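You operate a simulated robot arm through the tools that you are given. There is no shell and no other tool. Be economical: measure what you need, move in short steps, check, and stop when the job is done.

Carry out the task below with a simulated two-armed robot. There is one attempt and no reset: what you move stays moved.

TASK
Thin the jug's glue with water to 400 ml and stir it smooth.
Fine: stir it on the green mat with the red-ball rod, which goes back in the brown pot. Set down upright: measuring jug.

It is judged by the outcome, as a careful person would: the job done as asked, and still so three seconds after it is handed in. It fails if anything else is knocked over, pushed out of place, dropped, spilled or broken.

THE ROBOT
Two 7-joint arms with three-finger grippers on one trunk, on a base that drives. Base frame: it is fixed to the floor where the robot stands at the start and does not move with it; the origin is under the middle of the robot, x ahead of it, y to its left, z up; the surface under the hand at the start is at about z = 0.86. Readings come in m, rad, newtons and seconds.
The left shoulder is at the start at [0.07, 0.146, 1.277], the right one opposite. With the tool pointing down near the work surface each hand reaches from about 0.2 to 0.66 m from the robot's upright axis, wherever it stands, measured 20 degrees to its own side. Places, roughly: blue can lever [0.7, 0, 1.3]; brown pot (8x8x10 cm) [0.7, -0.5, 0.9]; green mat on the glue table [0.5, -0.1, 0.9]; red ball rod (3x3x21 cm) [0.7, -0.5, 1]. Payload 2.2 kg a hand.
The tool frame of a hand sits at the grasp point between the pads (the TCP): z along the fingers, y along the line on which they close. The tips reach 0.028 m beyond it. The gripper opens to 0.102 m. The gripper's body begins 0.071 m behind the TCP.
Orientation is told as [roll, pitch, yaw] about the base's x, y, z axes, in that order, counted from this pose: with the fingers straight down and closing along the base's y, the tool's x points along the base's -x, its y along +y and its z along -z.

THE INTERFACE
- The arms move only by the tool jog_arm. It takes "left_increments", "right_increments" or both (then of equal length, played together; a hand with none holds still); each is one flat list of numbers, 6 for each row, row after row: the shift along the base's x, y, z in cm, then the turn, a rotation vector about the base's x, y, z in degrees. In form: [tx, ty, tz, rx, ry, rz, tx, ty, tz, rx, ry, rz, ...]. A call has 1 to 12 rows; each row is the pose to reach, as a shift and turn from the pose commanded when the call began. "left_grip" and "right_grip" are, for a hand that has rows, the gripper command, from -1 (shut) to 1 (fully open), values between in proportion, set as the call begins (left out, the last holds). A row lasts 0.2 s, in which the tool goes at most 0.05 m and 0.15 rad; a call with a longer step from one row to the next is refused whole, and so is a gripper value outside its range. Where a pose cannot be reached the arm comes as near as it can. A force on the tool above 40 N (or 10 N above the force at the start of the call, whichever is more), or a blocked arm, ends the call early, and 0.2 s more pass. Each finger halts on what it meets, pressing with about 34 N; the grip force reading is that of the motor and also rises with nothing between the fingers. The clock runs only during rows and for 0.2 s after the last one: add rows that repeat a pose to give the fingers time. It gives the time, the measured TCP pose, the force on the tool (base axes), the opening and the grip force at its end, in the units of the frame above (readings bear some noise), with the torque about the TCP (base axes, N m) and any sound that the robot's microphone picked up, and new pictures: "views" is both (left out), scene, wrist or none (wrist: the cameras of the hands that moved).
- Cameras (640 x 400 px; columns grow to the right, rows downward): "scene" is now at [0.1434, 0.0124, 1.5272]; the picture's right is [0.14, -0.99, -0.00], its down [-0.36, -0.05, -0.93] and it looks along [0.92, 0.13, -0.36] (base axes); focal length 214 px, centre (320, 200). "left" rides on the left gripper at [0.072, 0.038, -0.086] in its tool frame; the picture's right is [-0.46, 0.89, 0.00], its down [-0.60, -0.32, -0.73] and it looks along [-0.65, -0.34, 0.68] (tool axes); focal length 256 px, centre (320, 200). "right" rides on the right gripper at [0.069, 0.044, -0.086] in its tool frame; the picture's right is [-0.53, 0.85, 0.00], its down [-0.58, -0.36, -0.73] and it looks along [-0.62, -0.39, 0.68] (tool axes); focal length 256 px, centre (320, 200). There is no depth. A picture from a camera that has moved, and an enlarged one, comes with that camera's place and axes in the base frame and with its lens.
- lift_body(by): slides the trunk up (or, below 0, down) by that many m; the arms and the scene camera ride with it, the base frame stays. It gives what a move gives, with no picture.
- base_move(legs): drives the robot by 1 to 6 legs, each [ahead, left, turn to the left] in m, m and rad, along the robot's own axes; the way and the turn of a leg run together, so that a leg with both is an arc; at most 1.5 m and 3.142 rad a leg. The arms and the cameras ride along, it lands a little off, and it stops where it bumps. It gives what a move gives, and a new picture of the scene camera.
- turn_head(pan, tilt): turns the head with the scene camera to pan (to the left, within 1.501 rad either way) and tilt (down, from -0.506 to 1.204), counted from straight ahead of the robot. It gives what a move gives, and a new picture of the scene camera.
- close_up(camera, box): a new picture of the part [left, top, right, bottom] of that camera's present view, enlarged. The clock stands still meanwhile.
- finish_job(): hands the job in; it is judged then, once.

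Work in short steps. Places have to be worked out from the pictures, the camera data and where the tool is seen: move nearer, look again, correct. Check each grasp and each placing, and mend what went wrong. You have 120 turns and 260 pictures in all, those below and enlarged ones among them. Open the grippers and draw the arms clear of the work before you hand the job in, unless the task says otherwise; then end with one line.

The tools are called after "Request:" by a JSON object that holds its "api" and its "payload". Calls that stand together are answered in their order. jog_arm: Moves the arms, as the interface text tells. Its arguments: {"type":"object","properties":{"left_increments":{"type":"array","items":{"type":"number"}},"left_grip":{"type":"number"},"right_increments":{"type":"array","items":{"type":"number"}},"right_grip":{"type":"number"},"views":{"type":"string","enum":["both","scene","wrist","none"]}},"required":[]} The other tools are called the same way: lift_body (by) slides the trunk up or down; base_move (legs) drives the base; turn_head (pan, tilt) turns the head that bears the scene camera; close_up (camera, box) takes an enlarged picture of a part of a camera's view; finish_job () hands the job in.

At the start:

```text
t: 0.0
left_ee_pos: [0.2838, 0.0355, 1.4903]
left_tool_rot: [0.001, 0.002, 0.0]
left_force: [0.8, 0.0, 0.2]
left_torque: [0.01, -0.03, 0.02]
left_width: 0.1018
left_finger_force: 0.0
right_ee_pos: [0.3474, -0.327, 0.999]
right_tool_rot: [-0.001, 0.001, 0.0]
right_force: [-0.2, -0.2, -0.6]
right_torque: [0.01, 0.03, -0.01]
right_width: 0.1021
right_finger_force: 0.1
trunk travel left (down, up): [-0.814, 0.126]
robot x, y, heading: [0.001, -0.002, -0.004]
head pan, tilt: [0.136, 0.367]
```

scene: 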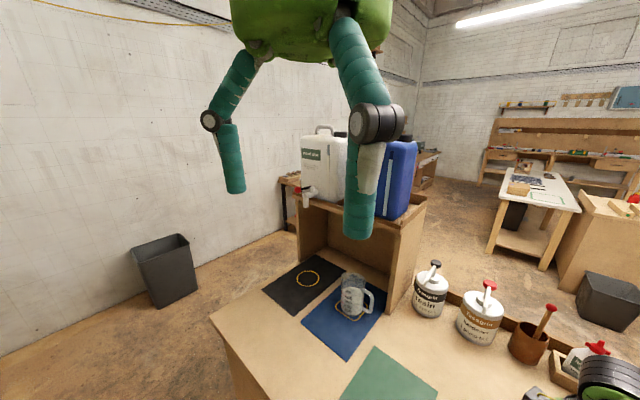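
right: 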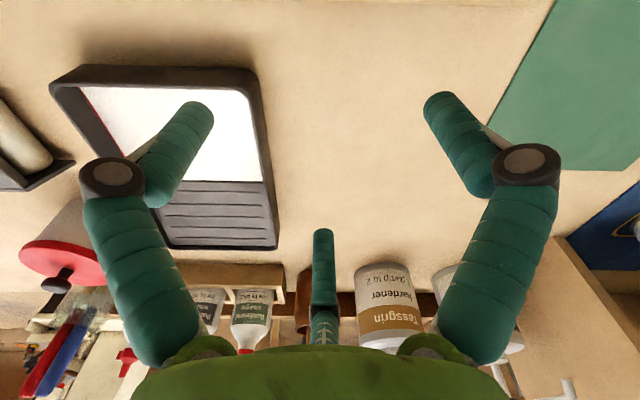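
left: 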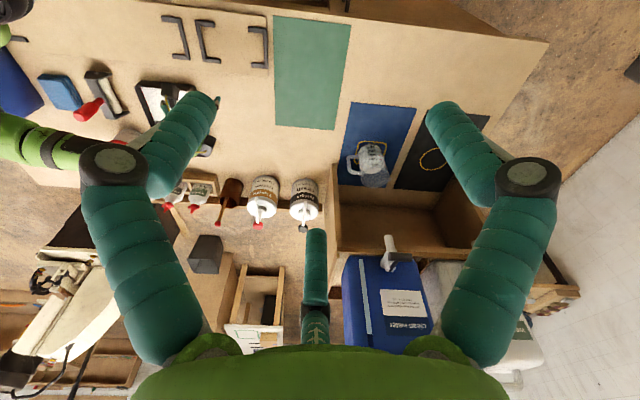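

I'll look closely at the cans, the jug and the tools before moving anything.

Request:
{"api": "close_up", "payload": {"camera": "scene", "box": [270, 110, 450, 240]}}

Request:
{"api": "close_up", "payload": {"camera": "left", "box": [320, 80, 560, 350]}}

Request:
{"api": "close_up", "payload": {"camera": "scene", "box": [300, 240, 640, 400]}}

```text
3.08 times, centred on (360, 175) of scene
camera zoom: at [0.1434, 0.0124, 1.5272], right [0.14, -0.99, 0.0], down [-0.36, -0.05, -0.93], along [0.92, 0.13, -0.36], focal length 660 px, centre (197, 277)
```

zoom: 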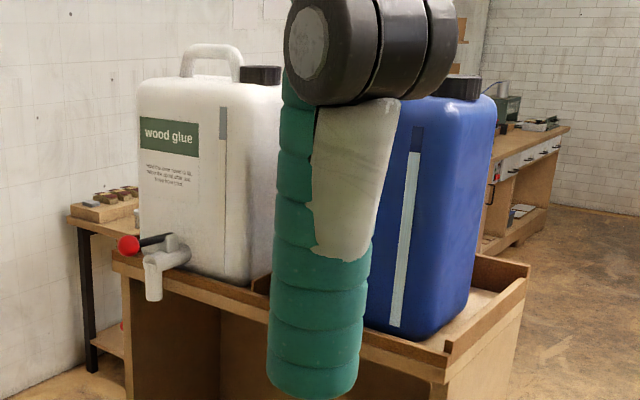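

```text
1.48 times, centred on (440, 215) of left
camera zoom: at [0.2115, 0.0753, 1.5767], right [0.46, 0.89, 0.0], down [0.6, -0.32, 0.73], along [0.65, -0.34, -0.68], focal length 379 px, centre (142, 178)
```

zoom: 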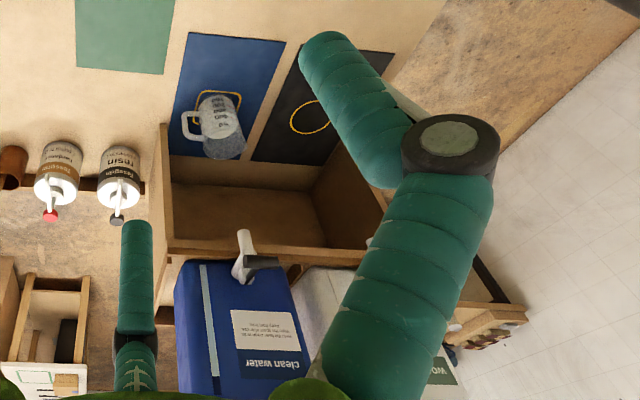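

```text
1.88 times, centred on (470, 320) of scene
camera zoom: at [0.1434, 0.0124, 1.5272], right [0.14, -0.99, 0.0], down [-0.36, -0.05, -0.93], along [0.92, 0.13, -0.36], focal length 404 px, centre (38, -26)
```

zoom: 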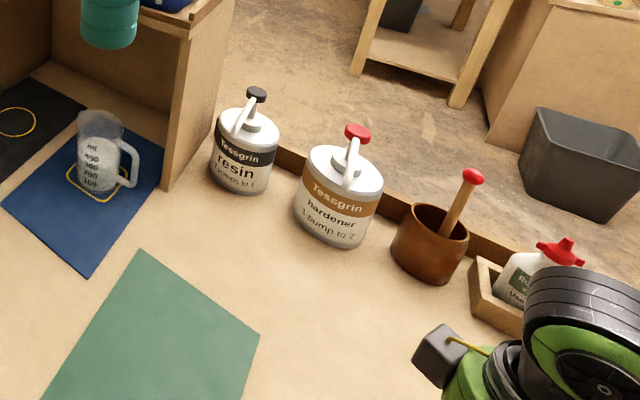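

The jug stands in front of the blue "clean water" can. I'll read the label and lever, then move the left hand aside.

Request:
{"api": "close_up", "payload": {"camera": "left", "box": [340, 225, 440, 345]}}

Request:
{"api": "jog_arm", "payload": {"left_increments": [0, 5, 0, 0, 0, 0, 0, 10, 0, 0, 0, 0, 0, 15, 0, 0, 0, 0, 0, 20, 0, 0, 0, 0, 0, 25, 0, 0, 0, 0], "views": "both"}}

```text
3.33 times, centred on (390, 285) of left
camera zoom: at [0.2115, 0.0753, 1.5767], right [0.46, 0.89, 0.0], down [0.6, -0.32, 0.73], along [0.65, -0.34, -0.68], focal length 853 px, centre (87, -83)
```

zoom: 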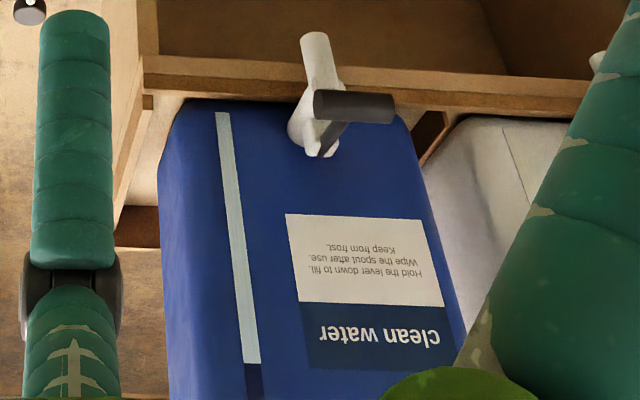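

```text
t: 1.2
left_ee_pos: [0.3218, 0.2496, 1.4357]
left_tool_rot: [-0.003, -0.002, -0.002]
left_force: [-0.1, 0.1, -0.8]
left_torque: [-0.03, 0.02, 0.01]
left_width: 0.1019
left_finger_force: 0.0
left hand out of reach, approached as far as the arm can: row 2, 3, 4, 5
right_ee_pos: [0.3473, -0.3232, 1.0009]
right_tool_rot: [-0.003, 0.002, 0.002]
right_force: [-0.2, 0.2, 0.1]
right_torque: [-0.01, 0.0, 0.01]
right_width: 0.1022
right_finger_force: 0.1
trunk travel left (down, up): [-0.814, 0.126]
robot x, y, heading: [-0.0001, -0.0002, 0.001]
head pan, tilt: [0.136, 0.367]
camera scene: at [0.144, 0.0175, 1.5271], right [0.14, -0.99, 0.0], down [-0.36, -0.05, -0.93], along [0.92, 0.13, -0.36], focal length 214 px, centre (320, 200)
camera left: at [0.2489, 0.2891, 1.5233], right [0.46, 0.89, 0.0], down [0.6, -0.31, 0.73], along [0.65, -0.34, -0.68], focal length 256 px, centre (320, 200)
```

scene: 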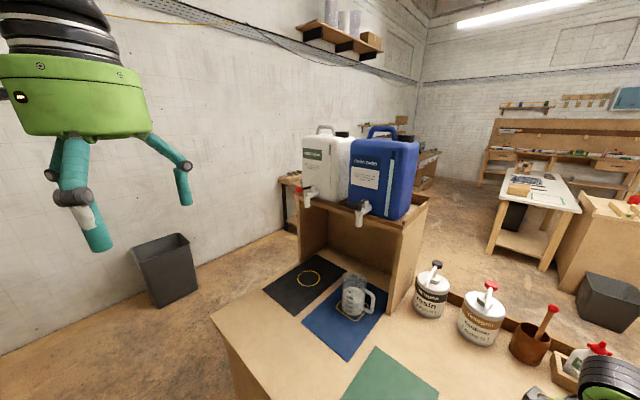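
left: 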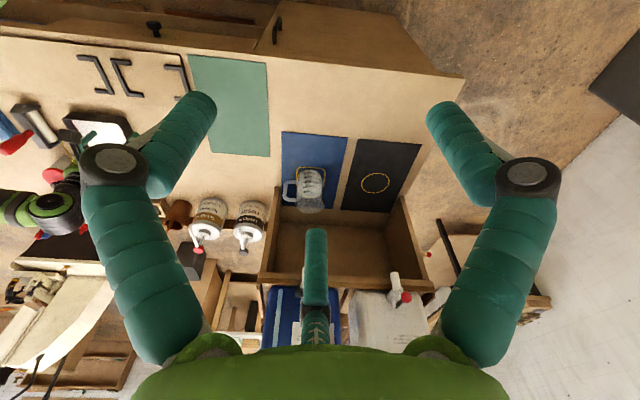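

Now I'll zoom in on the jug scale, the tap, and the mat, to locate them.

Request:
{"api": "close_up", "payload": {"camera": "scene", "box": [325, 260, 395, 340]}}

Request:
{"api": "close_up", "payload": {"camera": "scene", "box": [290, 170, 430, 340]}}

Request:
{"api": "turn_head", "payload": {"pan": -0.3, "tilt": 0.9}}

```text
5.00 times, centred on (360, 300) of scene
camera zoom: at [0.144, 0.0175, 1.5271], right [0.14, -0.99, 0.0], down [-0.36, -0.05, -0.93], along [0.92, 0.13, -0.36], focal length 1072 px, centre (120, -300)
```

zoom: 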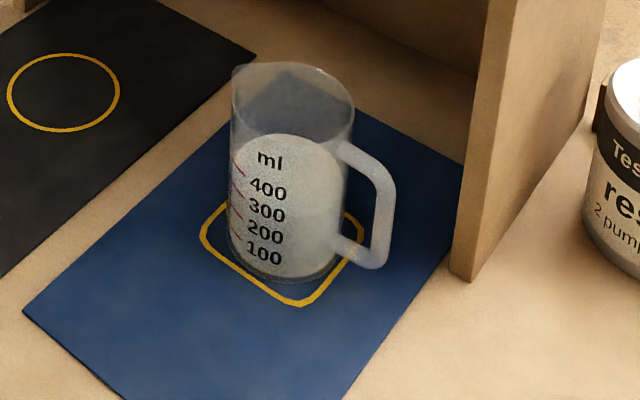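

```text
2.35 times, centred on (360, 255) of scene
camera zoom: at [0.144, 0.0175, 1.5271], right [0.14, -0.99, 0.0], down [-0.36, -0.05, -0.93], along [0.92, 0.13, -0.36], focal length 505 px, centre (226, 71)
```

zoom: 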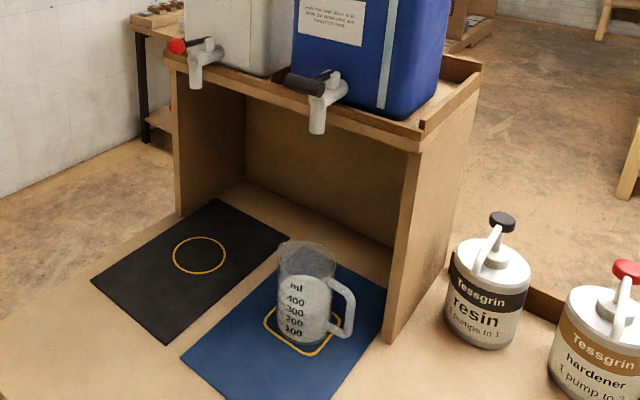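

```text
t: 2.2
left_ee_pos: [0.3205, 0.2448, 1.4382]
left_tool_rot: [0.001, 0.001, 0.001]
left_force: [1.0, -0.3, -0.4]
left_torque: [0.03, 0.01, -0.01]
left_width: 0.1019
left_finger_force: 0.0
right_ee_pos: [0.3463, -0.3273, 0.9999]
right_tool_rot: [-0.001, -0.001, -0.001]
right_force: [-0.2, 0.5, 0.2]
right_torque: [-0.03, 0.0, -0.02]
right_width: 0.102
right_finger_force: 0.2
trunk travel left (down, up): [-0.814, 0.126]
robot x, y, heading: [0.0039, -0.0008, 0.002]
head pan, tilt: [-0.3, 0.901]
camera scene: at [0.1233, -0.0228, 1.4812], right [-0.3, -0.96, 0.0], down [-0.75, 0.23, -0.62], along [0.59, -0.18, -0.78], focal length 214 px, centre (320, 200)
```

scene: 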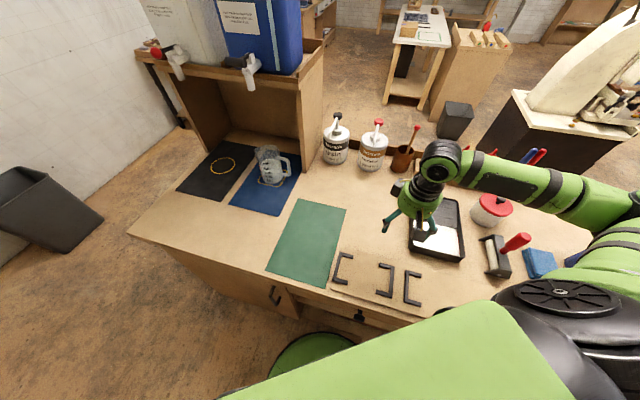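

The water tap sits right above the jug, and the whole table is turned about 30° to my right. I'll raise the right hand, then lower the trunk so the scene camera sees the jug scale more from the side.

Request:
{"api": "jog_arm", "payload": {"right_increments": [0, 0, 5, 0, 0, 0, 0, 0, 10, 0, 0, 0, 0, 0, 15, 0, 0, 0, 0, 0, 20, 0, 0, 0, 0, 0, 25, 0, 0, 0, 0, 0, 30, 0, 0, 0], "views": "none"}}

Request:
{"api": "lift_body", "payload": {"by": -0.3}}

Request:
{"api": "turn_head", "payload": {"pan": -0.02, "tilt": 0.15}}

```text
t: 3.8
left_ee_pos: [0.315, 0.2455, 1.4391]
left_tool_rot: [-0.002, -0.006, -0.001]
left_force: [-1.7, -0.2, -0.2]
left_torque: [-0.05, -0.02, 0.03]
left_width: 0.1018
left_finger_force: 0.1
right_ee_pos: [0.3439, -0.3233, 1.2756]
right_tool_rot: [0.002, 0.093, -0.001]
right_force: [-0.7, 0.3, 0.5]
right_torque: [-0.03, -0.04, 0.04]
right_width: 0.1019
right_finger_force: 0.2
trunk travel left (down, up): [-0.814, 0.126]
robot x, y, heading: [0.0016, 0.0012, -0.0]
head pan, tilt: [-0.3, 0.901]
stopped in row 6 (right hand): the arm was blocked; the commanded pose is now the measured one
```

```text
t: 6.8
left_ee_pos: [0.321, 0.2435, 1.139]
left_tool_rot: [-0.001, 0.001, 0.0]
left_force: [-1.2, -0.6, 0.6]
left_torque: [-0.01, -0.01, -0.01]
left_width: 0.1018
left_finger_force: 0.0
right_ee_pos: [0.3487, -0.325, 0.9749]
right_tool_rot: [0.003, 0.094, 0.002]
right_force: [0.1, 0.4, 0.6]
right_torque: [0.01, -0.01, 0.01]
right_width: 0.1019
right_finger_force: 0.1
trunk travel left (down, up): [-0.514, 0.426]
robot x, y, heading: [-0.0003, 0.0013, 0.003]
head pan, tilt: [-0.3, 0.901]
```

```text
t: 7.9
left_ee_pos: [0.3214, 0.2442, 1.1386]
left_tool_rot: [-0.003, 0.0, -0.001]
left_force: [0.3, -0.2, 0.5]
left_torque: [0.0, -0.03, 0.0]
left_width: 0.1018
left_finger_force: 0.1
right_ee_pos: [0.3486, -0.3253, 0.9746]
right_tool_rot: [0.0, 0.094, 0.001]
right_force: [0.8, 0.1, 0.3]
right_torque: [-0.04, -0.01, -0.02]
right_width: 0.1019
right_finger_force: 0.0
trunk travel left (down, up): [-0.514, 0.426]
robot x, y, heading: [0.0005, -0.0007, -0.0]
head pan, tilt: [-0.019, 0.15]
camera scene: at [0.1442, -0.002, 1.2473], right [-0.02, -1.0, 0.0], down [-0.15, 0.0, -0.99], along [0.99, -0.02, -0.15], focal length 214 px, centre (320, 200)
```

scene: 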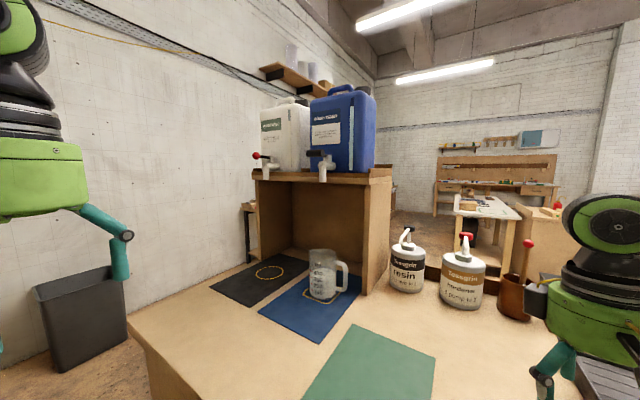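

Close-ups of jug and tap from this height.

Request:
{"api": "close_up", "payload": {"camera": "scene", "box": [295, 240, 355, 305]}}

Request:
{"api": "close_up", "payload": {"camera": "scene", "box": [285, 140, 365, 195]}}

```text
6.15 times, centred on (325, 272) of scene
camera zoom: at [0.1442, -0.002, 1.2473], right [-0.02, -1.0, 0.0], down [-0.15, 0.0, -0.99], along [0.99, -0.02, -0.15], focal length 1320 px, centre (289, -246)
```

zoom: 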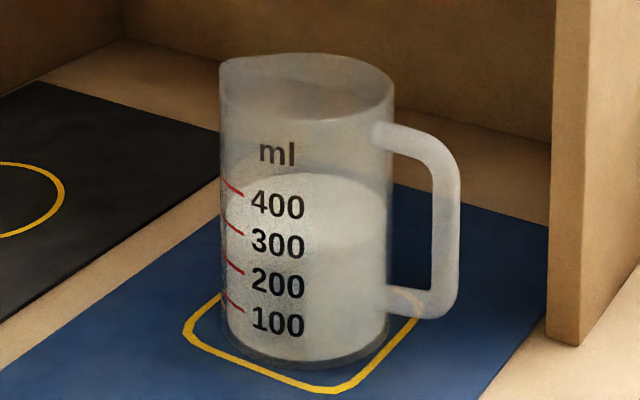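

```text
7.27 times, centred on (325, 168) of scene
camera zoom: at [0.1442, -0.002, 1.2473], right [-0.02, -1.0, 0.0], down [-0.15, 0.0, -0.99], along [0.99, -0.02, -0.15], focal length 1560 px, centre (284, 436)
```

zoom: 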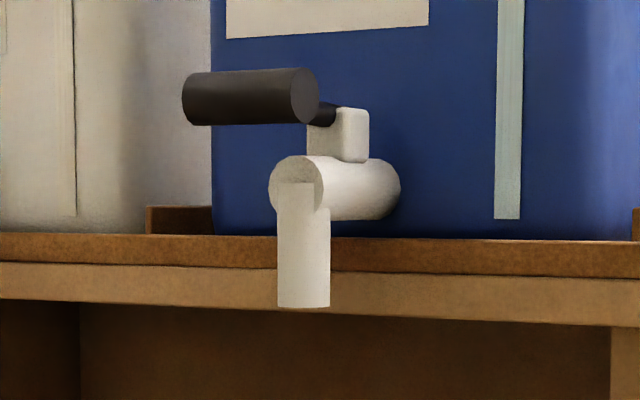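

The glue seems to be near 300 ml (I'll read it more closely). The lever grip centre I put at about (0.73, 0.00, 1.285). I'll shut the left gripper, pitch it forward and raise it clear in front of the lever.

Request:
{"api": "close_up", "payload": {"camera": "scene", "box": [312, 250, 336, 302]}}

Request:
{"api": "jog_arm", "payload": {"left_increments": [0, -1.5, 2.6, 0, -7.5, 0, 0, -3, 5.2, 0, -15, 0, 0, -4.5, 7.8, 0, -22.5, 0, 0, -6, 10.4, 0, -30, 0, 1, -7.5, 13, 0, -37.5, 0, 2, -9, 15.6, 0, -45, 0, 3, -10.5, 18.5, 0, -52.5, 0, 4, -12, 21.5, 0, -60, 0, 7, -15, 22, 0, -60, 0, 10, -18, 22, 0, -60, 0], "left_grip": -1, "views": "both"}}

```text
7.69 times, centred on (324, 276) of scene
camera zoom: at [0.1442, -0.002, 1.2473], right [-0.02, -1.0, 0.0], down [-0.15, 0.0, -0.99], along [0.99, -0.02, -0.15], focal length 1650 px, centre (289, -385)
```

zoom: 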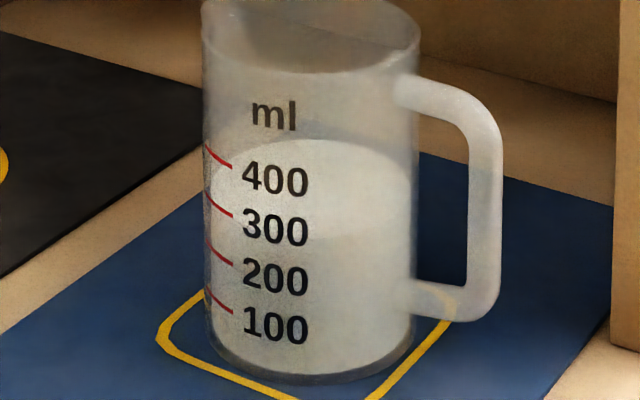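

```text
t: 10.1
left_ee_pos: [0.4226, 0.0609, 1.3585]
left_tool_rot: [0.002, -1.048, -0.003]
left_force: [0.1, 0.3, -0.1]
left_torque: [-0.01, 0.01, -0.02]
left_width: 0.0019
left_finger_force: 31.3
right_ee_pos: [0.3491, -0.3268, 0.9737]
right_tool_rot: [0.003, 0.098, 0.0]
right_force: [0.2, 0.7, -0.3]
right_torque: [0.01, 0.04, -0.01]
right_width: 0.1019
right_finger_force: 0.0
trunk travel left (down, up): [-0.514, 0.426]
robot x, y, heading: [-0.0036, -0.0026, 0.003]
head pan, tilt: [-0.019, 0.15]
camera scene: at [0.1452, -0.0039, 1.2473], right [-0.02, -1.0, 0.0], down [-0.15, 0.0, -0.99], along [0.99, -0.02, -0.15], focal length 214 px, centre (320, 200)
camera left: at [0.3113, 0.1002, 1.3392], right [0.23, 0.88, 0.4], down [-0.33, -0.32, 0.89], along [0.91, -0.34, 0.22], focal length 256 px, centre (320, 200)
```

scene: 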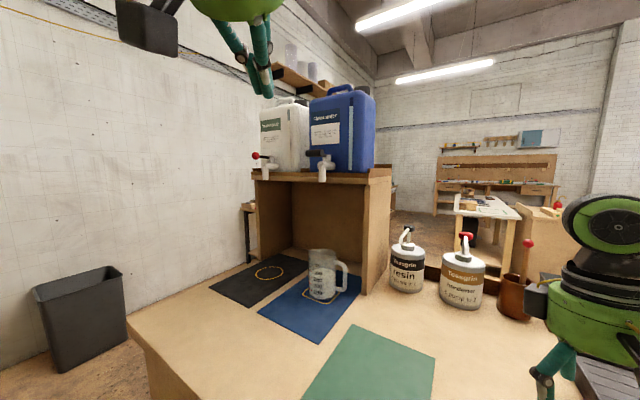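
left: 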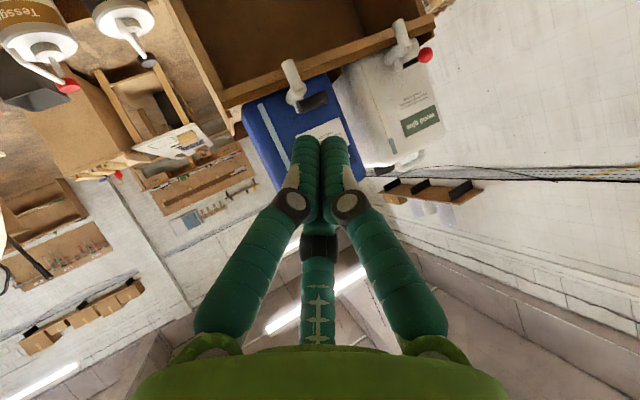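

The left hand is ready at (0.42, 0.06, 1.36). I'll move it forward to hover above the grip.

Request:
{"api": "jog_arm", "payload": {"left_increments": [4, -1, 0, 0, 0, 0, 8, -2, 0, 0, 0, 0, 12, -3, 0, 0, 0, 0, 16, -4, 0, 0, 0, 0, 20, -5, 0, 0, 0, 0, 24, -6, 0, 0, 0, 0, 28, -6, 0, 0, 0, 0, 29.3, -6, 0, 0, 0, 0], "views": "both"}}

Request:
{"api": "close_up", "payload": {"camera": "scene", "box": [270, 120, 370, 195]}}

```text
t: 11.9
left_ee_pos: [0.6319, 0.0388, 1.2793]
left_tool_rot: [-0.003, -1.044, 0.001]
left_force: [0.3, 0.1, -0.8]
left_torque: [-0.01, 0.02, 0.03]
left_width: 0.0019
left_finger_force: 31.1
left hand out of reach, approached as far as the arm can: row 3, 4, 5, 6, 7, 8
right_ee_pos: [0.3501, -0.3253, 0.9738]
right_tool_rot: [0.002, 0.096, 0.0]
right_force: [0.1, 0.8, -0.2]
right_torque: [0.02, 0.03, 0.0]
right_width: 0.1019
right_finger_force: 0.1
trunk travel left (down, up): [-0.514, 0.426]
robot x, y, heading: [0.0015, 0.0016, -0.004]
head pan, tilt: [-0.019, 0.15]
camera scene: at [0.1463, -0.0022, 1.2471], right [-0.02, -1.0, 0.0], down [-0.15, 0.0, -0.99], along [0.99, -0.02, -0.15], focal length 214 px, centre (320, 200)
camera left: at [0.5212, 0.0774, 1.2604], right [0.23, 0.89, 0.4], down [-0.33, -0.32, 0.89], along [0.91, -0.34, 0.22], focal length 256 px, centre (320, 200)
```

scene: 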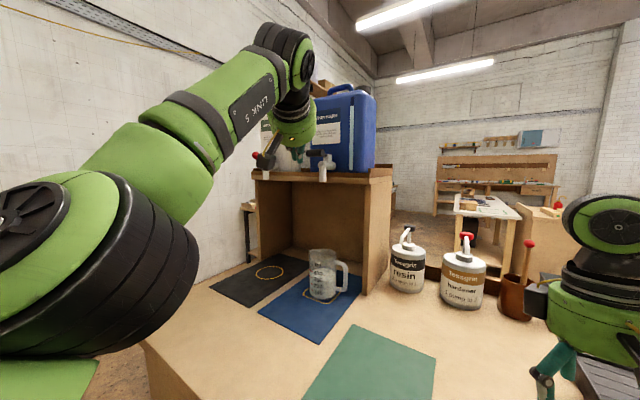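
left: 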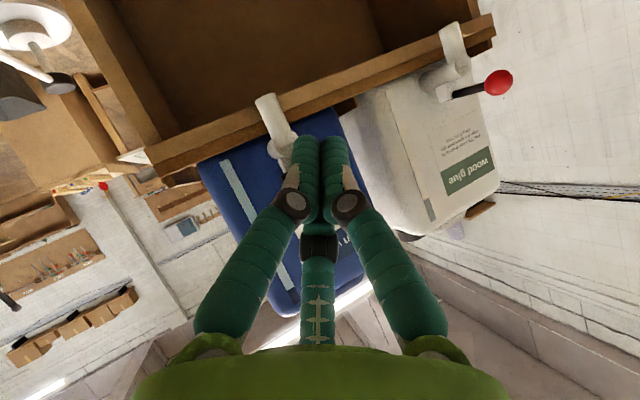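

```text
5.33 times, centred on (320, 158) of scene
camera zoom: at [0.1463, -0.0022, 1.2471], right [-0.02, -1.0, 0.0], down [-0.15, 0.0, -0.99], along [0.99, -0.02, -0.15], focal length 1144 px, centre (320, 427)
```

zoom: 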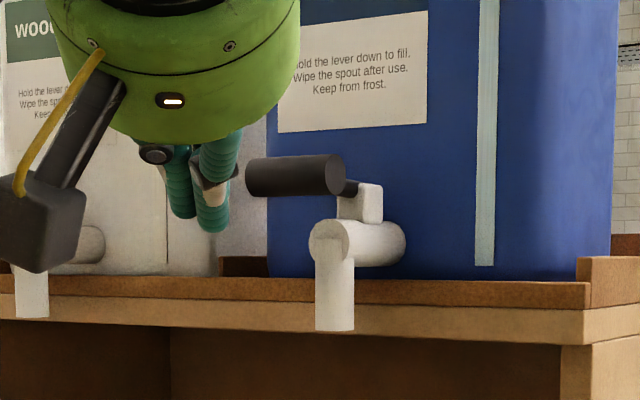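

The arm runs out of reach about 10 cm short. I'll draw back, and look down at the base clearance to the table to see how far I can drive forward.

Request:
{"api": "jog_arm", "payload": {"left_increments": [-4, 1, 1, 0, 0, 0, -8, 2, 1, 0, 0, 0, -12, 3, 1, 0, 0, 0, -16, 3, 1, 0, 0, 0, -20, 3, 1, 0, 0, 0], "views": "none"}}

Request:
{"api": "turn_head", "payload": {"pan": 0.0, "tilt": 1.2}}

```text
t: 13.1
left_ee_pos: [0.4295, 0.0696, 1.2876]
left_tool_rot: [-0.001, -1.049, 0.002]
left_force: [-0.5, -0.1, 1.0]
left_torque: [-0.02, -0.02, 0.0]
left_width: 0.0021
left_finger_force: 31.5
right_ee_pos: [0.3469, -0.3253, 0.9759]
right_tool_rot: [0.003, 0.093, 0.0]
right_force: [-0.2, -0.2, 0.3]
right_torque: [-0.02, -0.01, 0.0]
right_width: 0.1018
right_finger_force: 0.0
trunk travel left (down, up): [-0.514, 0.426]
robot x, y, heading: [0.0009, -0.0002, 0.001]
head pan, tilt: [-0.019, 0.15]
```

```text
t: 14.4
left_ee_pos: [0.4313, 0.0679, 1.2868]
left_tool_rot: [-0.002, -1.047, -0.001]
left_force: [0.3, -0.5, -0.6]
left_torque: [0.02, 0.0, 0.0]
left_width: 0.0023
left_finger_force: 31.0
right_ee_pos: [0.3493, -0.3252, 0.9751]
right_tool_rot: [0.002, 0.093, 0.0]
right_force: [-0.9, 0.0, -0.2]
right_torque: [-0.02, -0.02, -0.01]
right_width: 0.102
right_finger_force: 0.1
trunk travel left (down, up): [-0.514, 0.426]
robot x, y, heading: [0.0039, -0.0014, -0.001]
head pan, tilt: [0.0, 1.201]
camera scene: at [0.1074, -0.0002, 1.1614], right [0.0, -1.0, 0.0], down [-0.93, 0.0, -0.36], along [0.36, 0.0, -0.93], focal length 214 px, centre (320, 200)
```

scene: 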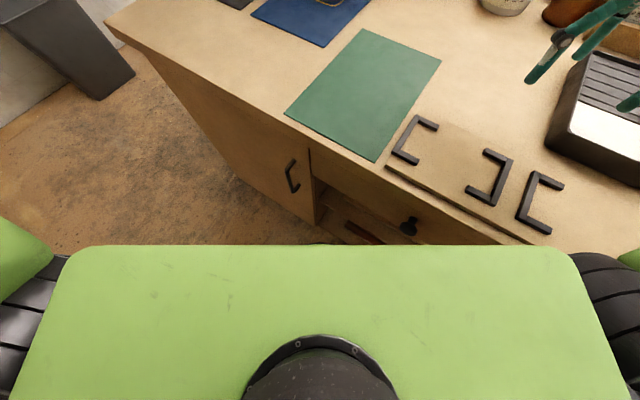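

Facing the table squarely and shifting left along it puts the tap in easy reach of the left arm. I'll raise the trunk so the hands clear everything, back off, turn right 0.56 rad, and come in beside the jug.

Request:
{"api": "lift_body", "payload": {"by": 0.3}}

Request:
{"api": "base_move", "payload": {"legs": [[-0.1, 0, 0], [0, 0, -0.56], [0.04, 0.3, 0]]}}

Request:
{"api": "turn_head", "payload": {"pan": 0.0, "tilt": 0.6}}

```text
t: 17.4
left_ee_pos: [0.4316, 0.0699, 1.5876]
left_tool_rot: [-0.001, -1.045, 0.0]
left_force: [-0.3, -0.4, -0.3]
left_torque: [0.0, 0.03, 0.02]
left_width: 0.0021
left_finger_force: 31.1
right_ee_pos: [0.3489, -0.3258, 1.2763]
right_tool_rot: [0.002, 0.096, -0.002]
right_force: [-0.1, 0.4, 0.5]
right_torque: [-0.01, -0.03, 0.03]
right_width: 0.1018
right_finger_force: 0.1
trunk travel left (down, up): [-0.814, 0.126]
robot x, y, heading: [0.0004, -0.0012, 0.002]
head pan, tilt: [0.0, 1.201]
```

```text
t: 21.7
left_ee_pos: [0.4947, 0.0685, 1.5873]
left_tool_rot: [0.005, -1.047, -0.552]
left_force: [0.2, 0.4, 0.7]
left_torque: [0.03, -0.02, 0.03]
left_width: 0.002
left_finger_force: 31.8
right_ee_pos: [0.2174, -0.225, 1.2741]
right_tool_rot: [0.004, 0.094, -0.546]
right_force: [0.0, -0.5, -0.6]
right_torque: [0.01, 0.0, 0.0]
right_width: 0.1019
right_finger_force: 0.1
trunk travel left (down, up): [-0.814, 0.126]
robot x, y, heading: [0.0928, 0.2353, -0.551]
head pan, tilt: [0.0, 1.201]
camera scene: at [0.1819, 0.1795, 1.4614], right [-0.52, -0.85, 0.0], down [-0.8, 0.48, -0.36], along [0.31, -0.19, -0.93], focal length 214 px, centre (320, 200)
```

scene: 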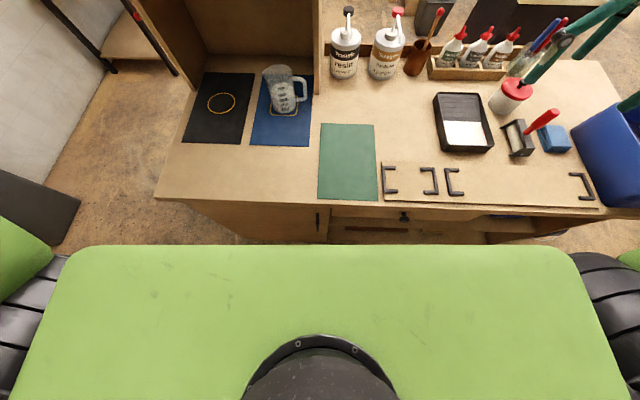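

```text
t: 22.7
left_ee_pos: [0.4958, 0.0712, 1.5874]
left_tool_rot: [-0.003, -1.049, -0.547]
left_force: [-0.2, 0.6, 0.1]
left_torque: [0.04, 0.01, -0.02]
left_width: 0.0021
left_finger_force: 31.4
right_ee_pos: [0.2197, -0.221, 1.2749]
right_tool_rot: [0.002, 0.095, -0.545]
right_force: [-0.4, 0.0, 0.6]
right_torque: [-0.03, 0.02, -0.03]
right_width: 0.1019
right_finger_force: 0.1
trunk travel left (down, up): [-0.814, 0.126]
robot x, y, heading: [0.0918, 0.236, -0.55]
head pan, tilt: [0.0, 0.6]
camera scene: at [0.2117, 0.1655, 1.5059], right [-0.52, -0.85, 0.0], down [-0.48, 0.29, -0.82], along [0.7, -0.43, -0.57], focal length 214 px, centre (320, 200)
```

scene: 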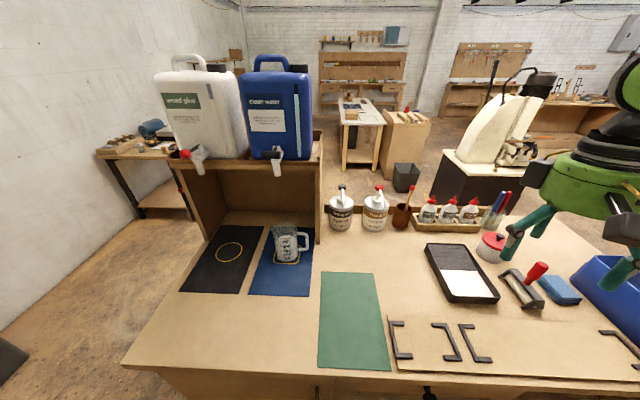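

Now I'm square to the table. I'll drive 6 cm closer, lower the trunk 0.2 m, and look at the tap and jug from here for a second fix.

Request:
{"api": "base_move", "payload": {"legs": [[0.06, 0, 0]]}}

Request:
{"api": "lift_body", "payload": {"by": -0.2}}

Request:
{"api": "turn_head", "payload": {"pan": 0.15, "tilt": 0.35}}

Request:
{"api": "close_up", "payload": {"camera": "scene", "box": [260, 90, 420, 190]}}

```text
t: 23.7
left_ee_pos: [0.5325, 0.0498, 1.589]
left_tool_rot: [0.0, -1.053, -0.548]
left_force: [0.0, -0.2, 0.5]
left_torque: [-0.02, -0.03, -0.03]
left_width: 0.0019
left_finger_force: 31.5
right_ee_pos: [0.2576, -0.2448, 1.2757]
right_tool_rot: [0.001, 0.091, -0.545]
right_force: [0.3, 0.4, -0.5]
right_torque: [0.0, -0.05, -0.03]
right_width: 0.102
right_finger_force: 0.0
trunk travel left (down, up): [-0.814, 0.126]
robot x, y, heading: [0.1296, 0.2115, -0.549]
head pan, tilt: [0.0, 0.6]
camera scene: at [0.2482, 0.1433, 1.5065], right [-0.52, -0.85, 0.0], down [-0.48, 0.29, -0.83], along [0.71, -0.43, -0.56], focal length 214 px, centre (320, 200)
```

scene: 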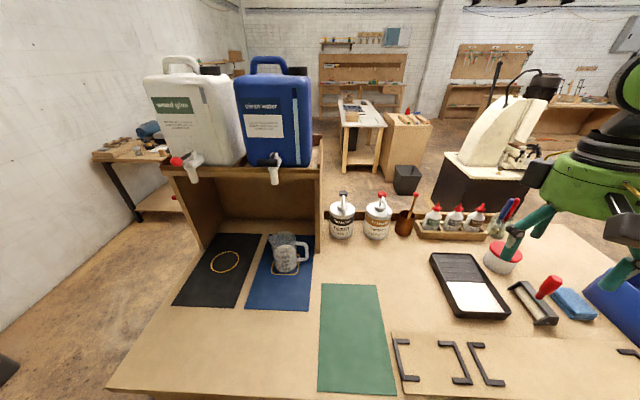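

```text
t: 25.9
left_ee_pos: [0.5362, 0.0472, 1.3879]
left_tool_rot: [-0.001, -1.05, -0.55]
left_force: [-0.3, 0.0, -0.4]
left_torque: [0.0, 0.02, -0.01]
left_width: 0.0022
left_finger_force: 31.7
right_ee_pos: [0.2602, -0.2455, 1.0763]
right_tool_rot: [0.003, 0.093, -0.546]
right_force: [-0.6, -0.2, -0.2]
right_torque: [-0.01, 0.01, -0.01]
right_width: 0.1019
right_finger_force: 0.1
trunk travel left (down, up): [-0.614, 0.326]
robot x, y, heading: [0.1357, 0.2134, -0.545]
head pan, tilt: [0.0, 0.6]
```

```text
t: 26.6
left_ee_pos: [0.5367, 0.0469, 1.3886]
left_tool_rot: [0.001, -1.05, -0.549]
left_force: [-0.3, -0.2, -0.3]
left_torque: [0.0, -0.03, 0.04]
left_width: 0.0022
left_finger_force: 31.2
right_ee_pos: [0.2606, -0.2463, 1.0758]
right_tool_rot: [0.003, 0.095, -0.547]
right_force: [0.2, -0.6, -0.5]
right_torque: [0.01, 0.04, 0.0]
right_width: 0.1018
right_finger_force: 0.1
trunk travel left (down, up): [-0.614, 0.326]
robot x, y, heading: [0.1336, 0.2113, -0.546]
head pan, tilt: [0.15, 0.351]
camera scene: at [0.2625, 0.1507, 1.3286], right [-0.39, -0.92, 0.0], down [-0.32, 0.13, -0.94], along [0.87, -0.36, -0.34], focal length 214 px, centre (320, 200)
```

scene: 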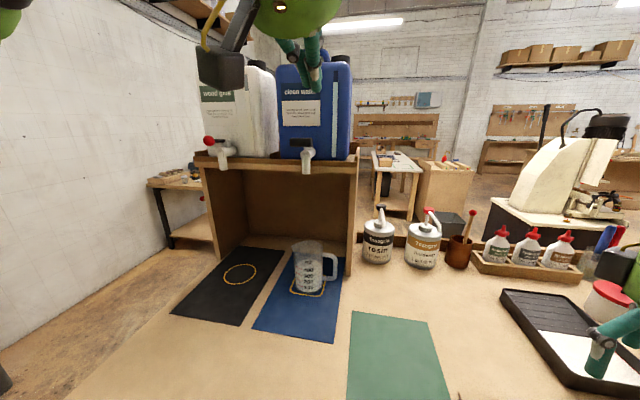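

```text
4.00 times, centred on (340, 140) of scene
camera zoom: at [0.2625, 0.1507, 1.3286], right [-0.39, -0.92, 0.0], down [-0.32, 0.13, -0.94], along [0.87, -0.36, -0.34], focal length 858 px, centre (240, 440)
```

zoom: 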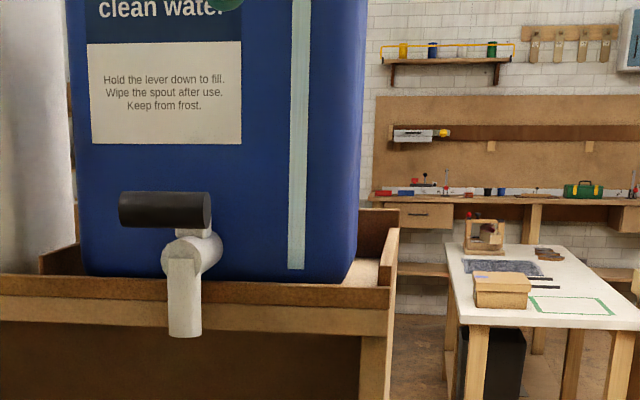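

The new fix agrees: grip centre (0.732, 0.002, 1.286). Moving the left fingers to hover 3 cm above it.

Request:
{"api": "jog_arm", "payload": {"left_increments": [4, -0.9, -1, 0, 0, 0, 8, -1.7, -2, 0, 0, 0, 12, -2.6, -3, 0, 0, 0, 16, -3.5, -4, 0, 0, 0, 18.6, -4, -5, 0, 0, 0, 18.6, -4, -5, 0, 0, 0], "views": "wrist"}}

Request:
{"api": "close_up", "payload": {"camera": "scene", "box": [250, 80, 410, 180]}}

Request:
{"api": "close_up", "payload": {"camera": "scene", "box": [280, 230, 350, 300]}}

```text
t: 28.0
left_ee_pos: [0.7226, 0.0074, 1.3371]
left_tool_rot: [0.001, -1.049, -0.549]
left_force: [0.4, 1.9, -0.4]
left_torque: [0.03, 0.01, -0.04]
left_width: 0.0023
left_finger_force: 31.3
right_ee_pos: [0.26, -0.2468, 1.0749]
right_tool_rot: [0.002, 0.093, -0.547]
right_force: [0.0, -0.7, -0.3]
right_torque: [-0.01, -0.02, 0.01]
right_width: 0.1022
right_finger_force: 0.1
trunk travel left (down, up): [-0.614, 0.326]
robot x, y, heading: [0.1333, 0.2094, -0.55]
head pan, tilt: [0.15, 0.351]
camera left: at [0.6477, 0.0978, 1.3187], right [0.66, 0.64, 0.4], down [-0.45, -0.1, 0.89], along [0.6, -0.77, 0.22], focal length 256 px, centre (320, 200)
```

left: 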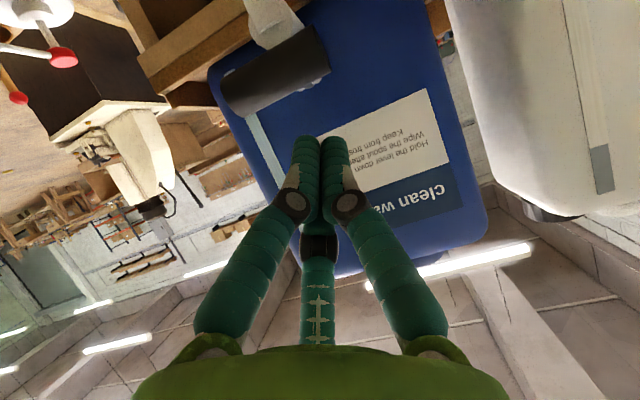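

```text
4.00 times, centred on (330, 130) of scene
camera zoom: at [0.2619, 0.1508, 1.3288], right [-0.39, -0.92, 0.0], down [-0.32, 0.13, -0.94], along [0.87, -0.36, -0.34], focal length 858 px, centre (280, 480)
```

zoom: 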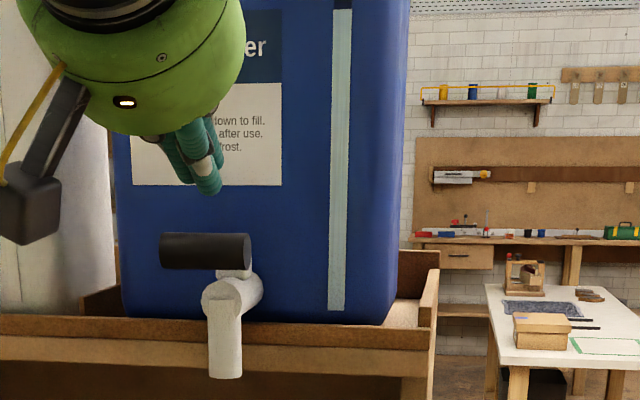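

```text
5.71 times, centred on (315, 265) of scene
camera zoom: at [0.2619, 0.1508, 1.3288], right [-0.39, -0.92, 0.0], down [-0.32, 0.13, -0.94], along [0.87, -0.36, -0.34], focal length 1226 px, centre (349, -171)
```

zoom: 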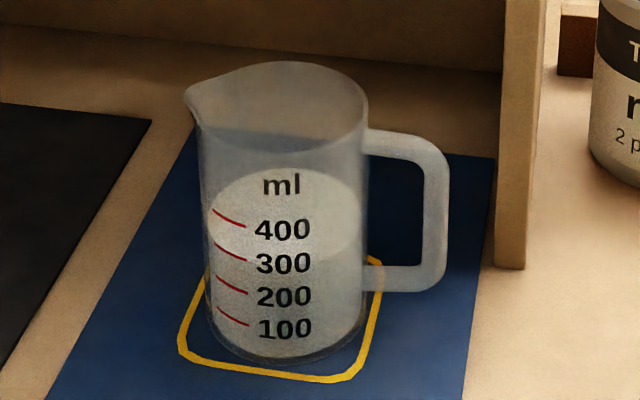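

The fingers hover right over the grip. Before pressing, I'll zoom tightly on the liquid to read the starting level.

Request:
{"api": "close_up", "payload": {"camera": "scene", "box": [296, 252, 330, 278]}}

```text
15.38 times, centred on (313, 265) of scene
camera zoom: at [0.2619, 0.1508, 1.3288], right [-0.39, -0.92, 0.0], down [-0.32, 0.13, -0.94], along [0.87, -0.36, -0.34], focal length 3300 px, centre (428, -800)
```

zoom: 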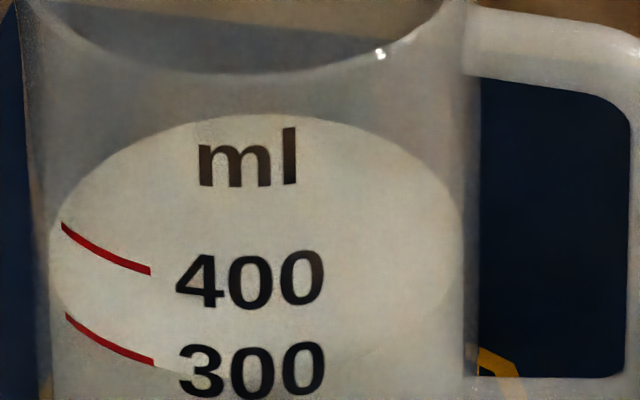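

The surface ellipse sits exactly on the 300 mark, so I need 100 ml more (its back edge in this view should rise from y≈113 to ≈25). Lowering onto the lever gently.

Request:
{"api": "jog_arm", "payload": {"left_increments": [0, 0, -1, 0, 0, 0, 0, 0, -2, 0, 0, 0, 0, 0, -2.6, 0, 0, 0, 0, 0, -3.2, 0, 0, 0], "views": "scene"}}

Request:
{"api": "close_up", "payload": {"camera": "scene", "box": [250, 80, 410, 180]}}

```text
t: 29.0
left_ee_pos: [0.7214, 0.0084, 1.3068]
left_tool_rot: [0.0, -1.049, -0.548]
left_force: [-2.0, 1.2, 1.6]
left_torque: [0.03, 0.04, -0.02]
left_width: 0.0019
left_finger_force: 31.2
right_ee_pos: [0.2605, -0.2457, 1.0757]
right_tool_rot: [0.003, 0.092, -0.546]
right_force: [0.2, 0.2, 0.0]
right_torque: [0.01, -0.01, 0.03]
right_width: 0.102
right_finger_force: 0.0
trunk travel left (down, up): [-0.614, 0.326]
robot x, y, heading: [0.132, 0.2122, -0.545]
head pan, tilt: [0.15, 0.351]
camera scene: at [0.2618, 0.1513, 1.3288], right [-0.39, -0.92, 0.0], down [-0.32, 0.13, -0.94], along [0.87, -0.36, -0.34], focal length 214 px, centre (320, 200)
```

scene: 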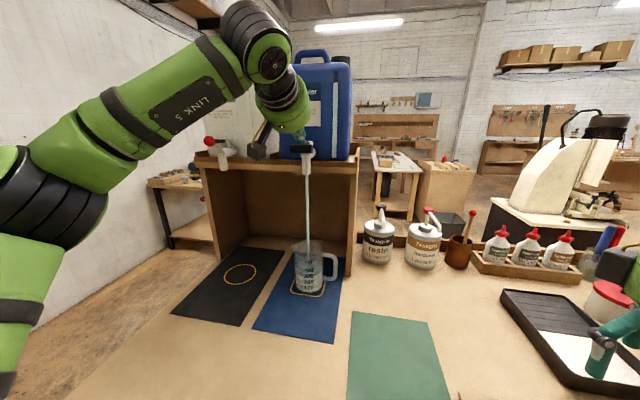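

```text
4.00 times, centred on (330, 130) of scene
camera zoom: at [0.2618, 0.1513, 1.3288], right [-0.39, -0.92, 0.0], down [-0.32, 0.13, -0.94], along [0.87, -0.36, -0.34], focal length 858 px, centre (280, 480)
```

zoom: 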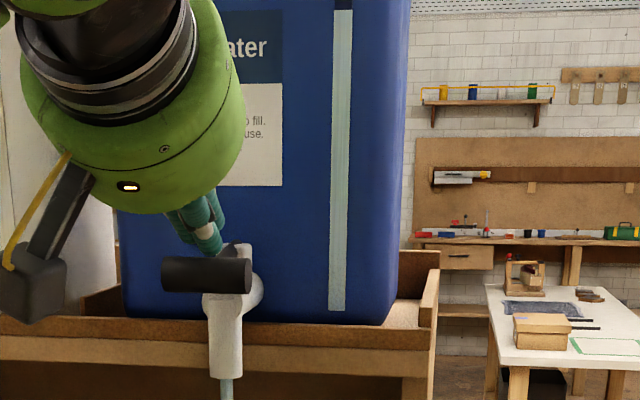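

Water is flowing. Checking the level while the clock stands still.

Request:
{"api": "close_up", "payload": {"camera": "scene", "box": [296, 252, 330, 278]}}

```text
15.38 times, centred on (313, 265) of scene
camera zoom: at [0.2618, 0.1513, 1.3288], right [-0.39, -0.92, 0.0], down [-0.32, 0.13, -0.94], along [0.87, -0.36, -0.34], focal length 3300 px, centre (428, -800)
```

zoom: 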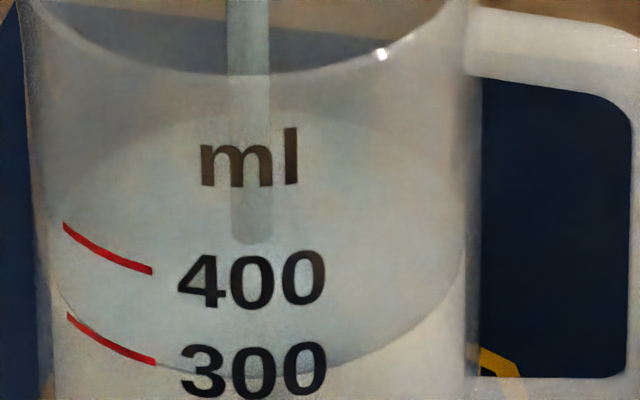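

About 308 ml now with a water layer on top. Hold 0.6 s more and re-read to get the rate.

Request:
{"api": "jog_arm", "payload": {"left_increments": [0, 0, 0, 0, 0, 0, 0, 0, 0, 0, 0, 0], "views": "none"}}

Request:
{"api": "close_up", "payload": {"camera": "scene", "box": [296, 248, 330, 274]}}

```text
t: 29.6
left_ee_pos: [0.7205, 0.0078, 1.3051]
left_tool_rot: [0.001, -1.049, -0.548]
left_force: [-2.3, 0.9, 1.1]
left_torque: [0.05, 0.03, -0.05]
left_width: 0.002
left_finger_force: 30.8
right_ee_pos: [0.2594, -0.2458, 1.0739]
right_tool_rot: [0.004, 0.092, -0.547]
right_force: [-0.2, 0.1, 0.1]
right_torque: [-0.01, -0.01, -0.02]
right_width: 0.1021
right_finger_force: 0.0
trunk travel left (down, up): [-0.614, 0.326]
robot x, y, heading: [0.1332, 0.2124, -0.544]
head pan, tilt: [0.15, 0.351]
```

```text
15.38 times, centred on (313, 261) of scene
camera zoom: at [0.2615, 0.1512, 1.3288], right [-0.39, -0.92, 0.0], down [-0.32, 0.13, -0.94], along [0.87, -0.36, -0.34], focal length 3300 px, centre (428, -738)
```

zoom: 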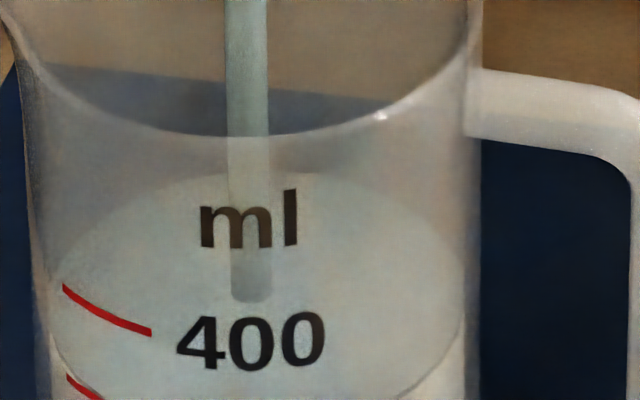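

Rate looks like roughly 10 ml/s. Hold 2.6 s and re-read.

Request:
{"api": "jog_arm", "payload": {"left_increments": [0, 0, 0, 0, 0, 0, 0, 0, 0, 0, 0, 0, 0, 0, 0, 0, 0, 0, 0, 0, 0, 0, 0, 0, 0, 0, 0, 0, 0, 0, 0, 0, 0, 0, 0, 0, 0, 0, 0, 0, 0, 0, 0, 0, 0, 0, 0, 0, 0, 0, 0, 0, 0, 0, 0, 0, 0, 0, 0, 0, 0, 0, 0, 0, 0, 0, 0, 0, 0, 0, 0, 0], "views": "none"}}

Request:
{"api": "close_up", "payload": {"camera": "scene", "box": [296, 248, 330, 274]}}

```text
t: 32.2
left_ee_pos: [0.7216, 0.0081, 1.3072]
left_tool_rot: [0.0, -1.049, -0.548]
left_force: [-2.7, 1.5, 1.3]
left_torque: [0.0, 0.03, -0.02]
left_width: 0.002
left_finger_force: 30.8
right_ee_pos: [0.26, -0.2454, 1.0757]
right_tool_rot: [0.002, 0.092, -0.545]
right_force: [-0.5, -0.1, 0.1]
right_torque: [-0.02, 0.02, -0.01]
right_width: 0.102
right_finger_force: 0.0
trunk travel left (down, up): [-0.614, 0.326]
robot x, y, heading: [0.1341, 0.2114, -0.544]
head pan, tilt: [0.15, 0.351]
```

```text
15.38 times, centred on (313, 261) of scene
camera zoom: at [0.2615, 0.1512, 1.3289], right [-0.39, -0.92, 0.0], down [-0.32, 0.13, -0.94], along [0.87, -0.36, -0.34], focal length 3300 px, centre (428, -738)
```

zoom: 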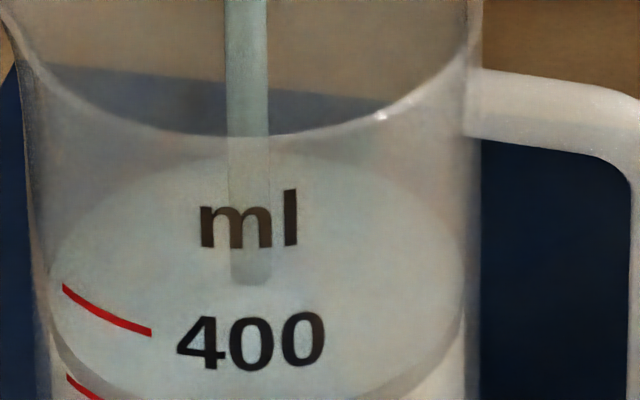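

About 328 ml; rate ≈7.5 ml/s. Two more 2.6 s holds, then re-read.

Request:
{"api": "jog_arm", "payload": {"left_increments": [0, 0, 0, 0, 0, 0, 0, 0, 0, 0, 0, 0, 0, 0, 0, 0, 0, 0, 0, 0, 0, 0, 0, 0, 0, 0, 0, 0, 0, 0, 0, 0, 0, 0, 0, 0, 0, 0, 0, 0, 0, 0, 0, 0, 0, 0, 0, 0, 0, 0, 0, 0, 0, 0, 0, 0, 0, 0, 0, 0, 0, 0, 0, 0, 0, 0, 0, 0, 0, 0, 0, 0], "views": "none"}}

Request:
{"api": "jog_arm", "payload": {"left_increments": [0, 0, 0, 0, 0, 0, 0, 0, 0, 0, 0, 0, 0, 0, 0, 0, 0, 0, 0, 0, 0, 0, 0, 0, 0, 0, 0, 0, 0, 0, 0, 0, 0, 0, 0, 0, 0, 0, 0, 0, 0, 0, 0, 0, 0, 0, 0, 0, 0, 0, 0, 0, 0, 0, 0, 0, 0, 0, 0, 0, 0, 0, 0, 0, 0, 0, 0, 0, 0, 0, 0, 0], "views": "none"}}

Request:
{"api": "close_up", "payload": {"camera": "scene", "box": [296, 248, 330, 274]}}

```text
t: 34.8
left_ee_pos: [0.7206, 0.0078, 1.3057]
left_tool_rot: [0.001, -1.049, -0.548]
left_force: [-2.2, 1.2, 2.0]
left_torque: [0.01, 0.01, -0.04]
left_width: 0.0019
left_finger_force: 31.4
right_ee_pos: [0.2589, -0.2453, 1.0756]
right_tool_rot: [0.002, 0.094, -0.546]
right_force: [-0.9, -0.8, -0.4]
right_torque: [-0.01, 0.01, 0.0]
right_width: 0.1019
right_finger_force: 0.0
trunk travel left (down, up): [-0.614, 0.326]
robot x, y, heading: [0.1312, 0.2116, -0.545]
head pan, tilt: [0.15, 0.351]
```

```text
t: 37.4
left_ee_pos: [0.7206, 0.0084, 1.3061]
left_tool_rot: [0.0, -1.049, -0.549]
left_force: [-1.6, 0.9, 1.9]
left_torque: [0.03, 0.09, 0.01]
left_width: 0.0019
left_finger_force: 31.8
right_ee_pos: [0.2608, -0.2452, 1.0757]
right_tool_rot: [0.002, 0.094, -0.547]
right_force: [-0.4, -0.7, -1.0]
right_torque: [-0.01, -0.04, 0.0]
right_width: 0.1019
right_finger_force: 0.0
trunk travel left (down, up): [-0.614, 0.326]
robot x, y, heading: [0.1314, 0.2089, -0.547]
head pan, tilt: [0.15, 0.351]
```

```text
15.38 times, centred on (313, 261) of scene
camera zoom: at [0.2615, 0.1512, 1.3289], right [-0.39, -0.92, 0.0], down [-0.32, 0.13, -0.94], along [0.87, -0.36, -0.34], focal length 3300 px, centre (428, -738)
```

zoom: 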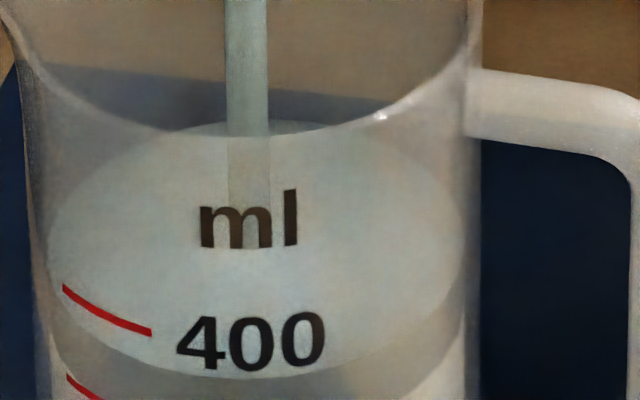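

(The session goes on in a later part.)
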